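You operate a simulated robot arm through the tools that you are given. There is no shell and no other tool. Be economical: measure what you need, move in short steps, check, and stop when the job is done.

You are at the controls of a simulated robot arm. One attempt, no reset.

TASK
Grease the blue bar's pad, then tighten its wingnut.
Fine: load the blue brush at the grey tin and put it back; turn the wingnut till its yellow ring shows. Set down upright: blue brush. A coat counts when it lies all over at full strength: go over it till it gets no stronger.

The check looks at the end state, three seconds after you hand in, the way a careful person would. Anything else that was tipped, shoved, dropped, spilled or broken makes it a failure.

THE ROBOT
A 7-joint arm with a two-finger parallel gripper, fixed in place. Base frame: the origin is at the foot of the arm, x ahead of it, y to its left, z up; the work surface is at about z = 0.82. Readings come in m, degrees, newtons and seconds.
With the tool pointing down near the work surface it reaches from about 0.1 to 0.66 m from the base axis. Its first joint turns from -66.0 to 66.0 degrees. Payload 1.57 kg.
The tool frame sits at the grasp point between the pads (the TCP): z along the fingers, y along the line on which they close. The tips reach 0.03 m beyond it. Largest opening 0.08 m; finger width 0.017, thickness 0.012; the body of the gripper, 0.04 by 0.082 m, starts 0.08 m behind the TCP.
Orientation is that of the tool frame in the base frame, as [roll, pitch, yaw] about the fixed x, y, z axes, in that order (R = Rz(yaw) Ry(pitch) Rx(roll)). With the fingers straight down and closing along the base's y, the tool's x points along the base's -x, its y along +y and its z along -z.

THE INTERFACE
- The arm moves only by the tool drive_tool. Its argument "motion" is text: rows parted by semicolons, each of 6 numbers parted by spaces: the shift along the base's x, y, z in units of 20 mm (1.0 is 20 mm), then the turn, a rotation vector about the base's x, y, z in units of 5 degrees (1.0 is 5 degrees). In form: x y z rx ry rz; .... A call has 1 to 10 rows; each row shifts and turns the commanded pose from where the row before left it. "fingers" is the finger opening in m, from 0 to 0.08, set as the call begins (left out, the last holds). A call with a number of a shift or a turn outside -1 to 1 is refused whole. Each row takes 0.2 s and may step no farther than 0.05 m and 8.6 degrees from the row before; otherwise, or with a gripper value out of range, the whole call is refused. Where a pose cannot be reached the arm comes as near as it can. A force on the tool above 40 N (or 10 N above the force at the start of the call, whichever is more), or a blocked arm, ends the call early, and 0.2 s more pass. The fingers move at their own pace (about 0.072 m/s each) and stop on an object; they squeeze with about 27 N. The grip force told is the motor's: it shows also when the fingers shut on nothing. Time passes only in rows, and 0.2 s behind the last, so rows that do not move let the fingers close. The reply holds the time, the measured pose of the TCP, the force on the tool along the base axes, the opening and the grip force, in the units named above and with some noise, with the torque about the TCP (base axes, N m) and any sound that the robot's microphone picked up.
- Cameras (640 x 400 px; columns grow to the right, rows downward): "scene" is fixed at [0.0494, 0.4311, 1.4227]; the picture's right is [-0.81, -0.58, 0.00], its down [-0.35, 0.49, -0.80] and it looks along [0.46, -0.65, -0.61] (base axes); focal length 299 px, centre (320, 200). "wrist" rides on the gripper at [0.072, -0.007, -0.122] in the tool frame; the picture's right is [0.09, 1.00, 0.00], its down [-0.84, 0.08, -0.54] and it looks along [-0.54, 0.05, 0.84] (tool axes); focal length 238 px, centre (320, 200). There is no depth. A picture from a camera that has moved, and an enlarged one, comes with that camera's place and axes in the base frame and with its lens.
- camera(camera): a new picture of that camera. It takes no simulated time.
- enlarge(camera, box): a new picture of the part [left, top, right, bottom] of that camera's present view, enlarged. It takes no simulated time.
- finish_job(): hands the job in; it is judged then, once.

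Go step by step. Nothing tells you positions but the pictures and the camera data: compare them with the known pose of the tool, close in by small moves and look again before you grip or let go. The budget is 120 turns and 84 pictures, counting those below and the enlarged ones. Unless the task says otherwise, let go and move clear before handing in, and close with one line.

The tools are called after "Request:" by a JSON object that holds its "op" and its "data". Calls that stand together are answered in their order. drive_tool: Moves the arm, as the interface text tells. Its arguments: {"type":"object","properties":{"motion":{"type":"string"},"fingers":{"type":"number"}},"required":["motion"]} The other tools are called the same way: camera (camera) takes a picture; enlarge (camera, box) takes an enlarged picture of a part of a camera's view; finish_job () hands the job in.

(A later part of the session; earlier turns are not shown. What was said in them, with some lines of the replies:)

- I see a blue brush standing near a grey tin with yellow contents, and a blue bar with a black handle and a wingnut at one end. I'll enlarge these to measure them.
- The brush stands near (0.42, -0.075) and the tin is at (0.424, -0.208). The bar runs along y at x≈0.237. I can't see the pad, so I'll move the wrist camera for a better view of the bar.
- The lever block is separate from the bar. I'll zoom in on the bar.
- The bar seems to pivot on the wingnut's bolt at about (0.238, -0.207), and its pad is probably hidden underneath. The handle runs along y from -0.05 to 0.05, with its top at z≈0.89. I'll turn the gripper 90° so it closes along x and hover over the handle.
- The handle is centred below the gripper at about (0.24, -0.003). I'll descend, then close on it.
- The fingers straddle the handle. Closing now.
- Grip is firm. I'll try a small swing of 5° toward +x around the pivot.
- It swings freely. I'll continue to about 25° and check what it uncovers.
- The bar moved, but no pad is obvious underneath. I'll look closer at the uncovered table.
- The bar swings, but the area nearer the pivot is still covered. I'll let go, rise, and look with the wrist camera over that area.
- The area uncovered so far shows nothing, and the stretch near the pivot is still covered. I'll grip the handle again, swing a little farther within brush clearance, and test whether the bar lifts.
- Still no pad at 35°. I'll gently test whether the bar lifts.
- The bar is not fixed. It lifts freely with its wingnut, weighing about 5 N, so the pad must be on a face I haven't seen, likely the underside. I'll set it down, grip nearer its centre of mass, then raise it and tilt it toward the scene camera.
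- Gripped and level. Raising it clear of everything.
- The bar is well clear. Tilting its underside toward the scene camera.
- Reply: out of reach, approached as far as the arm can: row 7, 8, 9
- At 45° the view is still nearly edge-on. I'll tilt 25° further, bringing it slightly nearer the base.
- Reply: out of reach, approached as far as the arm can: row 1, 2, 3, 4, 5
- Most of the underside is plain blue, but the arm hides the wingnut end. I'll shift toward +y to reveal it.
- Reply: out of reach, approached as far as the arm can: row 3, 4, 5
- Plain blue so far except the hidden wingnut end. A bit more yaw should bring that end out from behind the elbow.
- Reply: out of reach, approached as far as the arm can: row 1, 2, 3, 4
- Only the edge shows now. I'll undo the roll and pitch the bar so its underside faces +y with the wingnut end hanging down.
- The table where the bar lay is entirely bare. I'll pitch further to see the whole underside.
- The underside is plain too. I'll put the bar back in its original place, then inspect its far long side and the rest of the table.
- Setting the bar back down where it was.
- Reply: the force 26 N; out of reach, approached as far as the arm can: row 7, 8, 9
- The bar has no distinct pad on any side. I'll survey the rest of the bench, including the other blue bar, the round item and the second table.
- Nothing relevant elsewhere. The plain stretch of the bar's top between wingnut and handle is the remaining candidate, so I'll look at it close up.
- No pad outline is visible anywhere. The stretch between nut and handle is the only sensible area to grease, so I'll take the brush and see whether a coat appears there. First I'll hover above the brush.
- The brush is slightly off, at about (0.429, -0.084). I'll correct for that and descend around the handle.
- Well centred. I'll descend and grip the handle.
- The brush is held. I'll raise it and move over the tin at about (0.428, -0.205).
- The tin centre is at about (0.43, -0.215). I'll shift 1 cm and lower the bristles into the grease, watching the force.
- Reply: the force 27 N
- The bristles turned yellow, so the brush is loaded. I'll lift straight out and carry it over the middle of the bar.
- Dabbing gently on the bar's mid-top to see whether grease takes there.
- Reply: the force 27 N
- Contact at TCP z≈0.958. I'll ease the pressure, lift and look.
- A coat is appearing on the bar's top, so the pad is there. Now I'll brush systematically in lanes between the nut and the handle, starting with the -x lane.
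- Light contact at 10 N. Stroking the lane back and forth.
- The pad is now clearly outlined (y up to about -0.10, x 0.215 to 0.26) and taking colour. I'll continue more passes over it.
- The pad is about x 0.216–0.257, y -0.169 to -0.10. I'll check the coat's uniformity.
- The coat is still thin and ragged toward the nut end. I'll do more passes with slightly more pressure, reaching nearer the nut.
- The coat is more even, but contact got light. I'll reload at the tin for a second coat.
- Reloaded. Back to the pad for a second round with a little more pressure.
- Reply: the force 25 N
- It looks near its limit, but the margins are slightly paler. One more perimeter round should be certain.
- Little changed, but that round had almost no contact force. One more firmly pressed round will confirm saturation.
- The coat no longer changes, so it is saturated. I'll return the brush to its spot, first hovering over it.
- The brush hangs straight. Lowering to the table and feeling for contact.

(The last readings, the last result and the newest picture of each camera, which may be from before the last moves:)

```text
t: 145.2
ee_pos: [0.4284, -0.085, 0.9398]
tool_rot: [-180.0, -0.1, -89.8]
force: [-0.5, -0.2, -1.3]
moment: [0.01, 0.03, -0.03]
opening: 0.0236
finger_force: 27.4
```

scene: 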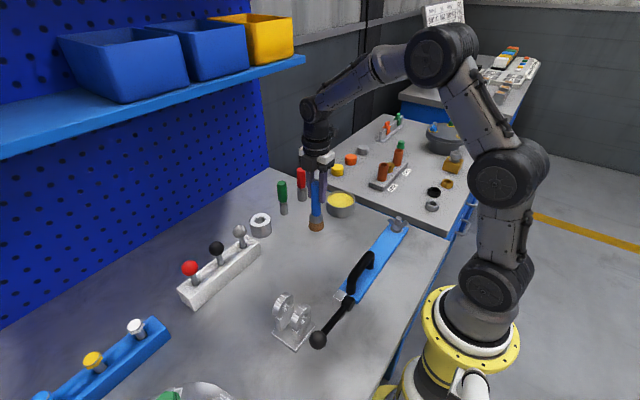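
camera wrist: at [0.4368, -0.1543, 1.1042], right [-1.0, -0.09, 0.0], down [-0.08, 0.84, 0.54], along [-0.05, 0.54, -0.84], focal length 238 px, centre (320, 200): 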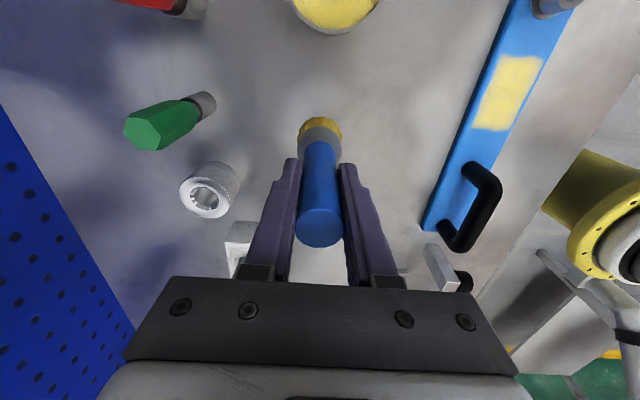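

Not yet touching; I'll continue in small steps.

Request:
{"op": "drive_tool", "data": {"motion": "0 0 -0.05 0 0 0;0 0 0 0 0 0"}}

Request:
{"op": "drive_tool", "data": {"motion": "0 0 -0.05 0 0 0;0 0 0 0 0 0"}}

Request:
{"op": "drive_tool", "data": {"motion": "0 0 -0.05 0 0 0;0 0 0 0 0 0"}}

```text
t: 145.8
ee_pos: [0.4289, -0.0847, 0.9385]
tool_rot: [-179.8, 0.0, -90.0]
force: [-1.8, -0.1, 3.4]
moment: [-0.06, 0.14, 0.0]
opening: 0.0236
finger_force: 27.3
```

```text
t: 146.4
ee_pos: [0.4302, -0.0828, 0.9381]
tool_rot: [-179.7, 0.0, -89.9]
force: [-3.6, 1.5, 13.6]
moment: [0.08, 0.46, -0.07]
opening: 0.0236
finger_force: 26.7
```

```text
t: 147.0
ee_pos: [0.4294, -0.0842, 0.9378]
tool_rot: [-179.6, -0.2, -89.9]
force: [-4.4, 3.8, 25.6]
moment: [0.09, 0.65, -0.07]
opening: 0.0239
finger_force: 25.9
```

The brush is firmly on the table. I'll ease off, release, and rise straight up.

Request:
{"op": "drive_tool", "data": {"motion": "0 0 0.06 0 0 0;0 0 0 0 0 0", "fingers": 0.032}}

Request:
{"op": "drive_tool", "data": {"motion": "0 0 0 0 0 0;0 0 0 0 0 0;0 0 0 0 0 0;0 0 1 0 0 0;0 0 1 0 0 0;0 0 1 0 0 0;0 0 1 0 0 0;0 0 0 0 0 0", "fingers": 0.08}}

Request:
{"op": "camera", "data": {"camera": "scene"}}

```text
t: 147.6
ee_pos: [0.4289, -0.0846, 0.9362]
tool_rot: [-179.9, 0.0, -89.9]
force: [0.5, -0.4, 0.1]
moment: [0.02, 0.01, 0.0]
opening: 0.0317
finger_force: 0.0
```

```text
t: 149.4
ee_pos: [0.428, -0.0838, 1.017]
tool_rot: [-179.9, -0.1, -89.9]
force: [-0.2, -0.3, -0.1]
moment: [0.04, 0.01, -0.01]
opening: 0.0802
finger_force: 0.1
```

```text
13 pictures are left
```

scene: 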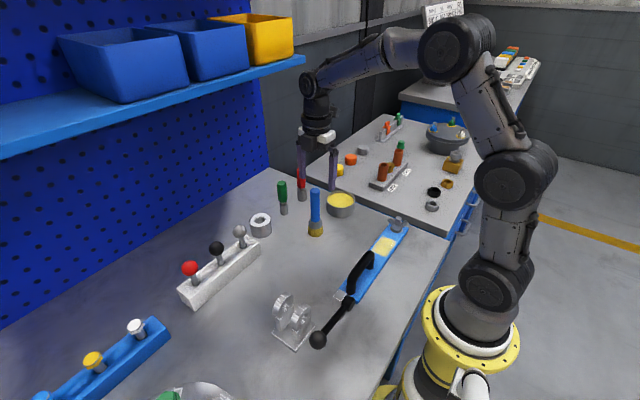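

The brush is back upright and the coat is visible. Next is the wingnut: raise, then hover above it to measure the wing direction.

Request:
{"op": "drive_tool", "data": {"motion": "0 0 1 0 0 0;0 0 0.5 0 0 0;-0.95 -0.6 0 0 0 0;-0.95 -0.6 0 0 0 0;-0.95 -0.6 0 0 0 0;-0.95 -0.6 0 0 0 0;-0.95 -0.6 0 0 0 0;-0.95 -0.6 0 0 0 0;-0.95 -0.6 0 0 0 0;-0.95 -0.6 0 0 0 0"}}

Request:
{"op": "drive_tool", "data": {"motion": "-0.95 -0.6 0 0 0 0;-0.95 -0.6 -0.5 0 0 0;0 0 -1 0 0 0;0 0 -1 0 0 0;0 0 -1 0 0 0;0 0 0 0 0 0"}}

Request:
{"op": "enlarge", "data": {"camera": "wrist", "box": [240, 90, 400, 260]}}

```text
t: 151.6
ee_pos: [0.2771, -0.1804, 1.0471]
tool_rot: [-179.9, 0.0, -89.9]
force: [0.0, -0.4, 0.1]
moment: [-0.02, 0.02, -0.03]
opening: 0.0799
finger_force: 0.1
```

```text
t: 153.0
ee_pos: [0.2394, -0.2046, 0.9763]
tool_rot: [-179.7, 0.0, -89.9]
force: [0.9, 0.1, -0.5]
moment: [0.02, 0.01, 0.01]
opening: 0.0801
finger_force: 0.1
```

```text
2.35 times, centred on (320, 175) of wrist
camera zoom: at [0.2452, -0.2752, 1.0989], right [-1.0, -0.09, 0.0], down [-0.08, 0.84, 0.54], along [-0.05, 0.54, -0.84], focal length 561 px, centre (320, 259)
```

zoom: 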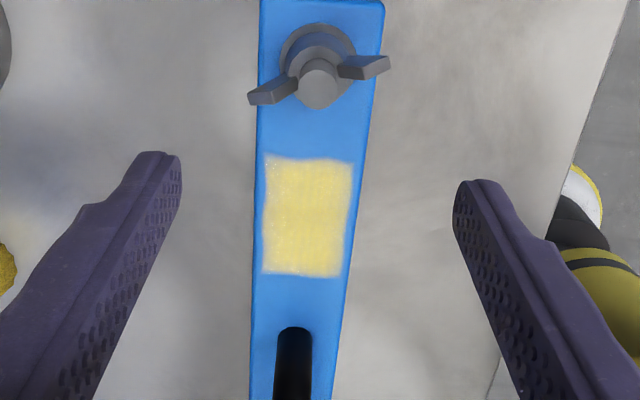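

The nut axis is at about (0.2405, -0.2135), and the wings lie about 18° counterclockwise from x with a half-length of 29 mm. I'll use the fingers as a fork behind the wings. That means turning the tool -120° (finger line at 60°) over the nut with the opening at 42 mm.

Request:
{"op": "drive_tool", "data": {"motion": "0.05 -0.45 0 0 0 -1;0 0 0 0 0 -1;0 0 0 0 0 -1;0 0 0 0 0 -1;0 0 0 0 0 -1;0 0 0 0 0 -1;0 0 0 0 0 -1;0 0 0 0 0 -1;0 0 0 0 0 -1;0 0 0 0 0 -1", "fingers": 0.042}}

Request:
{"op": "drive_tool", "data": {"motion": "0 0 0 0 0 -1;0 0 0 0 0 -1;0 0 0 0 0 -1;0 0 0 0 0 -1;0 0 0 0 0 -1;0 0 0 0 0 -1;0 0 0 0 0 -1;0 0 0 0 0 -1;0 0 0 0 0 -1;0 0 0 0 0 -1"}}

Request:
{"op": "drive_tool", "data": {"motion": "0 0 0 0 0 -1;0 0 0 0 0 -1;0 0 0 0 0 -1;0 0 0 0 0 -1;0 0 -1 0 0 0;0 0 -1 0 0 0;0 0 0 0 0 0"}}

Request:
{"op": "enlarge", "data": {"camera": "wrist", "box": [240, 90, 400, 260]}}

```text
t: 155.2
ee_pos: [0.2391, -0.2141, 0.9764]
tool_rot: [180.0, 0.0, -140.0]
force: [0.4, 0.7, -0.5]
moment: [-0.02, 0.01, -0.01]
opening: 0.0421
finger_force: 0.0
```

```text
t: 157.4
ee_pos: [0.2395, -0.213, 0.9778]
tool_rot: [-179.9, -0.1, 170.1]
force: [0.1, 0.6, -0.1]
moment: [0.02, 0.01, 0.02]
opening: 0.0418
finger_force: 0.0
```

```text
t: 159.0
ee_pos: [0.2389, -0.2128, 0.9374]
tool_rot: [-179.9, 0.0, 150.2]
force: [1.1, 0.0, 0.5]
moment: [-0.01, -0.03, 0.02]
opening: 0.0417
finger_force: 0.0
```

```text
2.35 times, centred on (320, 175) of wrist
camera zoom: at [0.174, -0.182, 1.059], right [0.42, 0.91, 0.0], down [0.76, -0.35, 0.54], along [0.49, -0.23, -0.84], focal length 561 px, centre (320, 259)
```

zoom: 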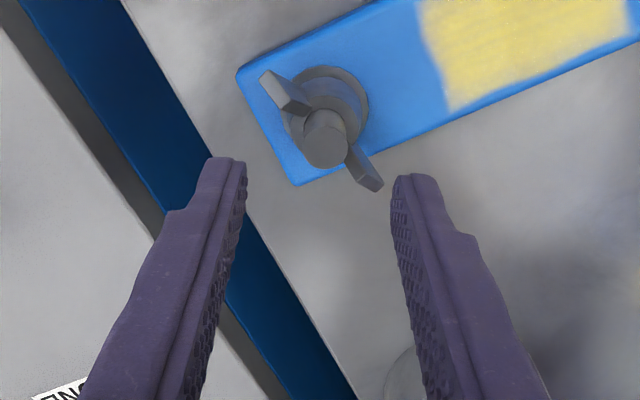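

Aligned: the screw axis is centred between the fingers and the wings sit clockwise of them. Descending.

Request:
{"op": "drive_tool", "data": {"motion": "0 0 -1 0 0 0;0 0 -1 0 0 0;0 0 -0.7 0 0 0;0 0 -0.4 0 0 0;0 0 0 0 0 0"}}

Request:
{"op": "enlarge", "data": {"camera": "scene", "box": [350, 170, 440, 260]}}

```text
t: 160.2
ee_pos: [0.2395, -0.2128, 0.8762]
tool_rot: [-179.9, 0.0, 150.1]
force: [-0.4, -0.1, -0.7]
moment: [0.0, 0.01, 0.03]
opening: 0.042
finger_force: 0.1
```

```text
4.44 times, centred on (395, 215) of scene
camera zoom: at [0.0494, 0.4311, 1.4227], right [-0.81, -0.58, 0.0], down [-0.35, 0.49, -0.8], along [0.46, -0.65, -0.61], focal length 1330 px, centre (-13, 133)
```

zoom: 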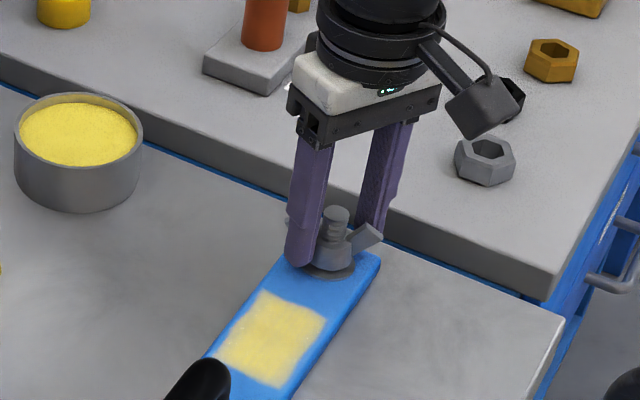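

The fork straddles the nut. Turning clockwise 50° and reading the torque.

Request:
{"op": "drive_tool", "data": {"motion": "0 0 0 0 0 -1;0 0 0 0 0 -1;0 0 0 0 0 -1;0 0 0 0 0 -1;0 0 0 0 0 -1;0 0 0 0 0 -1;0 0 0 0 0 -1;0 0 0 0 0 -1;0 0 0 0 0 -1;0 0 0 0 0 -1"}}

Request:
{"op": "drive_tool", "data": {"motion": "0 0 0 0 0 -1;0 0 0 0 0 -1;0 0 0 0 0 -1;0 0 0 0 0 -1;0 0 0 0 0 -1;0 0 0 0 0 0"}}

Request:
{"op": "enlarge", "data": {"camera": "scene", "box": [320, 180, 440, 300]}}

```text
t: 162.4
ee_pos: [0.2395, -0.2131, 0.8757]
tool_rot: [-179.9, -0.1, 100.1]
force: [0.6, 1.7, -0.3]
moment: [0.0, 0.0, 0.03]
opening: 0.0423
finger_force: 0.7
```

```text
t: 163.8
ee_pos: [0.2407, -0.213, 0.8763]
tool_rot: [-179.9, 0.1, 75.1]
force: [1.5, 0.4, -0.2]
moment: [0.0, 0.0, 0.0]
opening: 0.0426
finger_force: 0.8
```

```text
3.33 times, centred on (380, 240) of scene
camera zoom: at [0.0494, 0.4311, 1.4227], right [-0.81, -0.58, 0.0], down [-0.35, 0.49, -0.8], along [0.46, -0.65, -0.61], focal length 998 px, centre (120, 67)
```

zoom: 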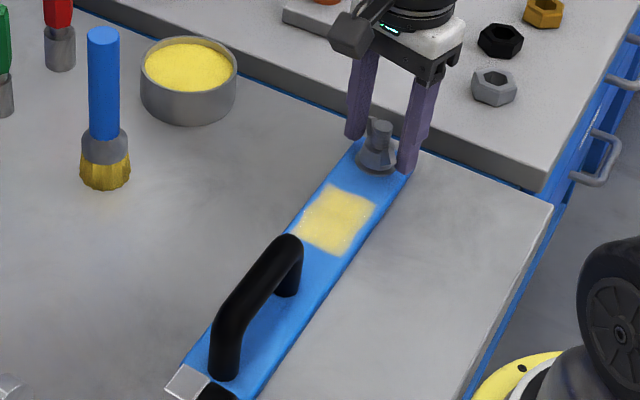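

The nut turns with little torque and the bar stays put. Continuing.

Request:
{"op": "drive_tool", "data": {"motion": "0 0 0 0 0 -1;0 0 0 0 0 -1;0 0 0 0 0 -1;0 0 0 0 0 -1;0 0 0 0 0 -1;0 0 0 0 0 -1;0 0 0 0 0 -1;0 0 0 0 0 -1;0 0 0 0 0 0"}}

Request:
{"op": "drive_tool", "data": {"motion": "0 0 0 0 0 -1;0 0 0 0 0 -1;0 0 0 0 0 -1;0 0 0 0 0 -1;0 0 0 0 0 -1;0 0 0 0 0 -1;0 0 0 0 0 -1;0 0 0 0 0 0"}}

Request:
{"op": "enlarge", "data": {"camera": "scene", "box": [350, 180, 430, 260]}}

```text
t: 165.8
ee_pos: [0.24, -0.2126, 0.876]
tool_rot: [-179.8, 0.0, 34.9]
force: [-1.2, 1.1, -1.6]
moment: [0.03, 0.03, 0.09]
opening: 0.0446
finger_force: 1.1
```

```text
t: 167.6
ee_pos: [0.2398, -0.2134, 0.8764]
tool_rot: [-179.9, -0.1, 0.0]
force: [0.5, 0.5, 0.4]
moment: [0.0, -0.07, 0.12]
opening: 0.0455
finger_force: 1.9
```

```text
5.00 times, centred on (390, 220) of scene
camera zoom: at [0.0495, 0.4311, 1.4227], right [-0.81, -0.58, 0.0], down [-0.35, 0.49, -0.8], along [0.46, -0.65, -0.61], focal length 1496 px, centre (-30, 100)
```

zoom: 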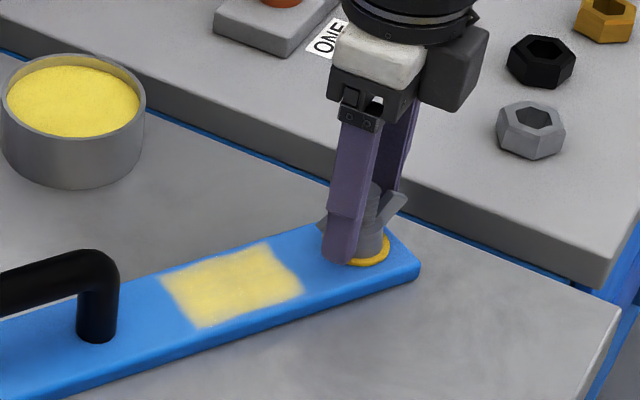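

The yellow ring is showing, but once tight the bar swung with the nut. I'll back the fork off slightly, lift clear, and look.

Request:
{"op": "drive_tool", "data": {"motion": "0 0 0 0 0 1;0 0 0 0 0 1;0 0 1 0 0 0;0 0 1 0 0 0;0 0 1 0 0 0;0 0 1 0 0 0;0 0 1 0 0 0;0 0 1 0 0 0;0 0 1 0 0 0"}}

Request:
{"op": "camera", "data": {"camera": "scene"}}

Request:
{"op": "enlarge", "data": {"camera": "scene", "box": [290, 180, 430, 290]}}

```text
t: 169.6
ee_pos: [0.2397, -0.2143, 1.0157]
tool_rot: [-179.9, 0.0, 10.0]
force: [0.3, -0.5, -0.2]
moment: [0.04, -0.05, 0.0]
opening: 0.0421
finger_force: 0.0
```

```text
7 pictures are left
```

scene: 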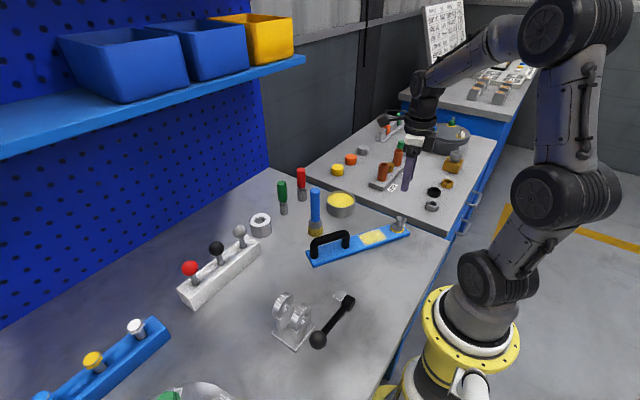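

```text
3.64 times, centred on (360, 235) of scene
camera zoom: at [0.0494, 0.4311, 1.4227], right [-0.81, -0.58, 0.0], down [-0.35, 0.49, -0.8], along [0.46, -0.65, -0.61], focal length 1088 px, centre (174, 73)
```

zoom: 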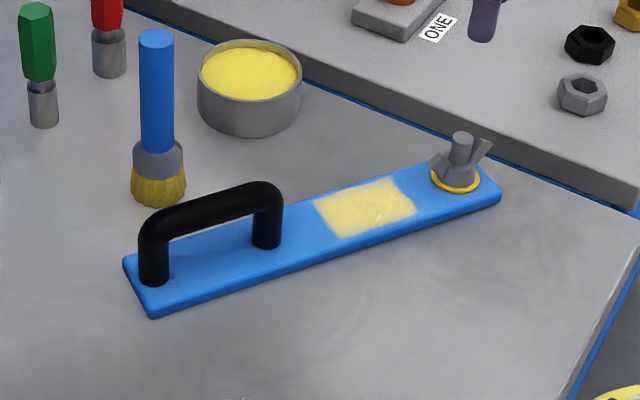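

The ring is fully exposed, and the brush is untouched. I'll restore the bar to its original orientation using its handle, which is now centred at about (0.351, -0.039) and rotated about 32.5°.

Request:
{"op": "drive_tool", "data": {"motion": "0.555 0.877 0 0 0 0.95;0.555 0.877 0 0 0 0.95;0.555 0.877 0 0 0 0.95;0.555 0.877 0 0 0 0.95;0.555 0.877 0 0 0 0.95;0.555 0.877 0 0 0 0.95;0.555 0.877 0 0 0 0.95;0.555 0.877 0 0 0 0.95;0.555 0.877 0 0 0 0.95;0.555 0.877 0 0 0 0.95", "fingers": 0.06}}

Request:
{"op": "drive_tool", "data": {"motion": "0 0 -0.8 0 0 0;0 0 -0.8 0 0 0;0 0 0 0 0 0"}}

Request:
{"op": "camera", "data": {"camera": "wrist"}}

```text
t: 171.8
ee_pos: [0.3501, -0.0362, 1.0162]
tool_rot: [-179.9, 0.0, 57.7]
force: [0.0, -0.5, 0.0]
moment: [0.01, 0.01, -0.03]
opening: 0.06
finger_force: 0.1
```

```text
t: 172.6
ee_pos: [0.3504, -0.0385, 0.9833]
tool_rot: [-179.7, 0.0, 57.6]
force: [0.7, -0.4, -1.0]
moment: [-0.01, 0.02, 0.04]
opening: 0.0601
finger_force: 0.1
```

```text
5 pictures are left
camera wrist: at [0.3832, 0.0273, 1.1048], right [0.89, -0.46, 0.0], down [-0.38, -0.75, 0.54], along [-0.25, -0.48, -0.84], focal length 238 px, centre (320, 200)
```

wrist: 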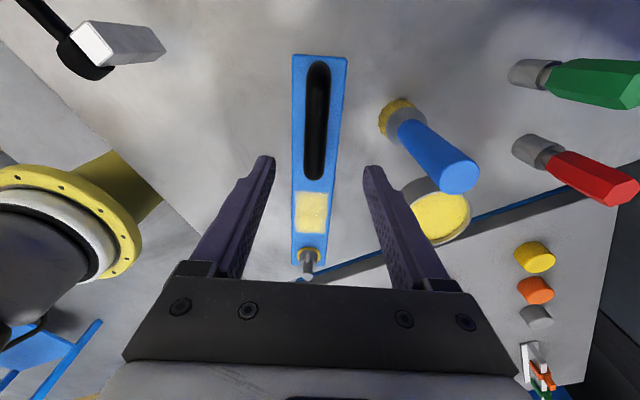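

The handle lies at about 30.5°, slightly off my line. I'll correct, descend and close on it.

Request:
{"op": "drive_tool", "data": {"motion": "-0.29 0.16 0 0 0 0.4;0 0 -0.9 0 0 0;0 0 -0.9 0 0 0;0 0 -0.9 0 0 0;0 0 -0.9 0 0 0;0 0 -0.9 0 0 0;0 0 -0.8 0 0 0;0 0 0 0 0 0"}}

Request:
{"op": "drive_tool", "data": {"motion": "0 0 0 0 0 0;0 0 0 0 0 0;0 0 0 0 0 0;0 0 0 0 0 0", "fingers": 0}}

```text
t: 174.4
ee_pos: [0.3438, -0.0358, 0.878]
tool_rot: [-180.0, 0.0, 59.6]
force: [0.8, 0.3, -0.6]
moment: [0.0, -0.01, 0.0]
opening: 0.06
finger_force: 0.1
```

```text
t: 175.4
ee_pos: [0.3435, -0.0358, 0.8776]
tool_rot: [-179.8, 0.1, 59.5]
force: [0.9, -0.4, 0.3]
moment: [0.09, -0.1, -0.12]
opening: 0.0217
finger_force: 26.9
```

Gripped without strain. Swinging the bar back by 30.5° about the nut.

Request:
{"op": "drive_tool", "data": {"motion": "-0.693 0.373 0 0 0 0.871;-0.719 0.320 0 0 0 0.871;-0.741 0.264 0 0 0 0.871;-0.759 0.206 0 0 0 0.871;-0.773 0.149 0 0 0 0.871;-0.782 0.089 0 0 0 0.871;-0.786 0.030 0 0 0 0.871;0 0 0 0 0 0"}}

Request:
{"op": "enlarge", "data": {"camera": "scene", "box": [300, 180, 440, 320]}}

```text
t: 177.2
ee_pos: [0.2386, -0.0052, 0.878]
tool_rot: [-179.7, 0.1, 90.2]
force: [-0.4, -0.2, 1.1]
moment: [0.0, 0.04, -0.31]
opening: 0.0217
finger_force: 26.3
```

```text
2.86 times, centred on (370, 250) of scene
camera zoom: at [0.0494, 0.4311, 1.4227], right [-0.81, -0.58, 0.0], down [-0.35, 0.49, -0.8], along [0.46, -0.65, -0.61], focal length 855 px, centre (177, 57)
```

zoom: 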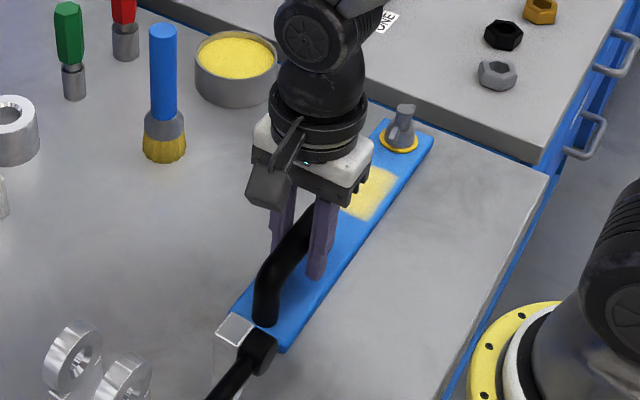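

The bar is back as it was, with the ring and coat both showing. Releasing and rising clear.

Request:
{"op": "drive_tool", "data": {"motion": "0 0 0 0 0 0;0 0 0 0 0 0;0 0 0 0 0 0;0 0 1 0 0 0;0 0 1 0 0 0;0 0 1 0 0 0;0 0 1 0 0 0;0 0 1 0 0 0;0 0 1 0 0 0;0 0 1 0 0 0", "fingers": 0.06}}

Request:
{"op": "drive_tool", "data": {"motion": "0 0 1 0 0 0;0 0 1 0 0 0;0 0 1 0 0 0;0 0 0 0 0 0"}}

Request:
{"op": "camera", "data": {"camera": "scene"}}

Request:
{"op": "enlarge", "data": {"camera": "scene", "box": [300, 170, 440, 310]}}

```text
t: 179.4
ee_pos: [0.2402, -0.0054, 1.018]
tool_rot: [-179.8, -0.1, 90.1]
force: [0.6, 0.9, -0.6]
moment: [0.02, -0.01, -0.02]
opening: 0.0599
finger_force: 0.1
```

```text
t: 180.4
ee_pos: [0.2403, -0.0057, 1.0797]
tool_rot: [-180.0, 0.1, 90.1]
force: [0.4, 0.3, -1.4]
moment: [0.01, -0.02, 0.0]
opening: 0.0598
finger_force: 0.0
```

```text
3 pictures are left
```

scene: 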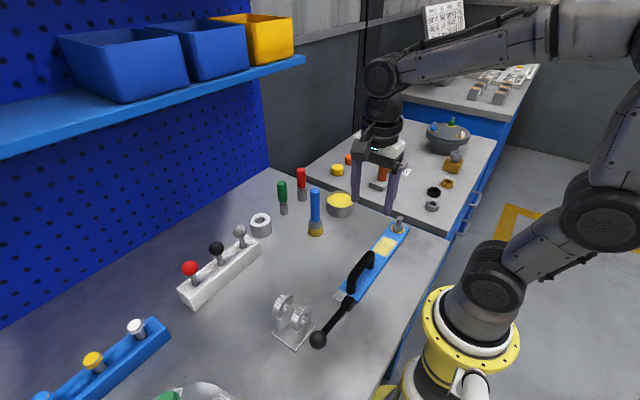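

```text
2.86 times, centred on (370, 240) of scene
camera zoom: at [0.0494, 0.4311, 1.4227], right [-0.81, -0.58, 0.0], down [-0.35, 0.49, -0.8], along [0.46, -0.65, -0.61], focal length 855 px, centre (177, 86)
```

zoom: 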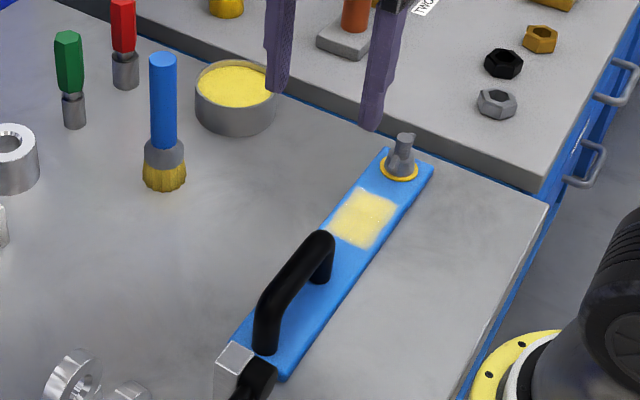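

Everything is in place: the pad is coated, the yellow ring shows, the brush stands upright at its spot, and the bar is back in position. Handing in.

Request:
{"op": "finish_job", "data": {}}

```text
The job is handed in.
```

The blue bar's pad is greased until the coat got no stronger, its wingnut is tightened with the yellow ring showing, and the blue brush is back upright in its spot; I lifted the bar to look for the pad and it swung with the nut as it tightened, so I put it back by eye where it started.
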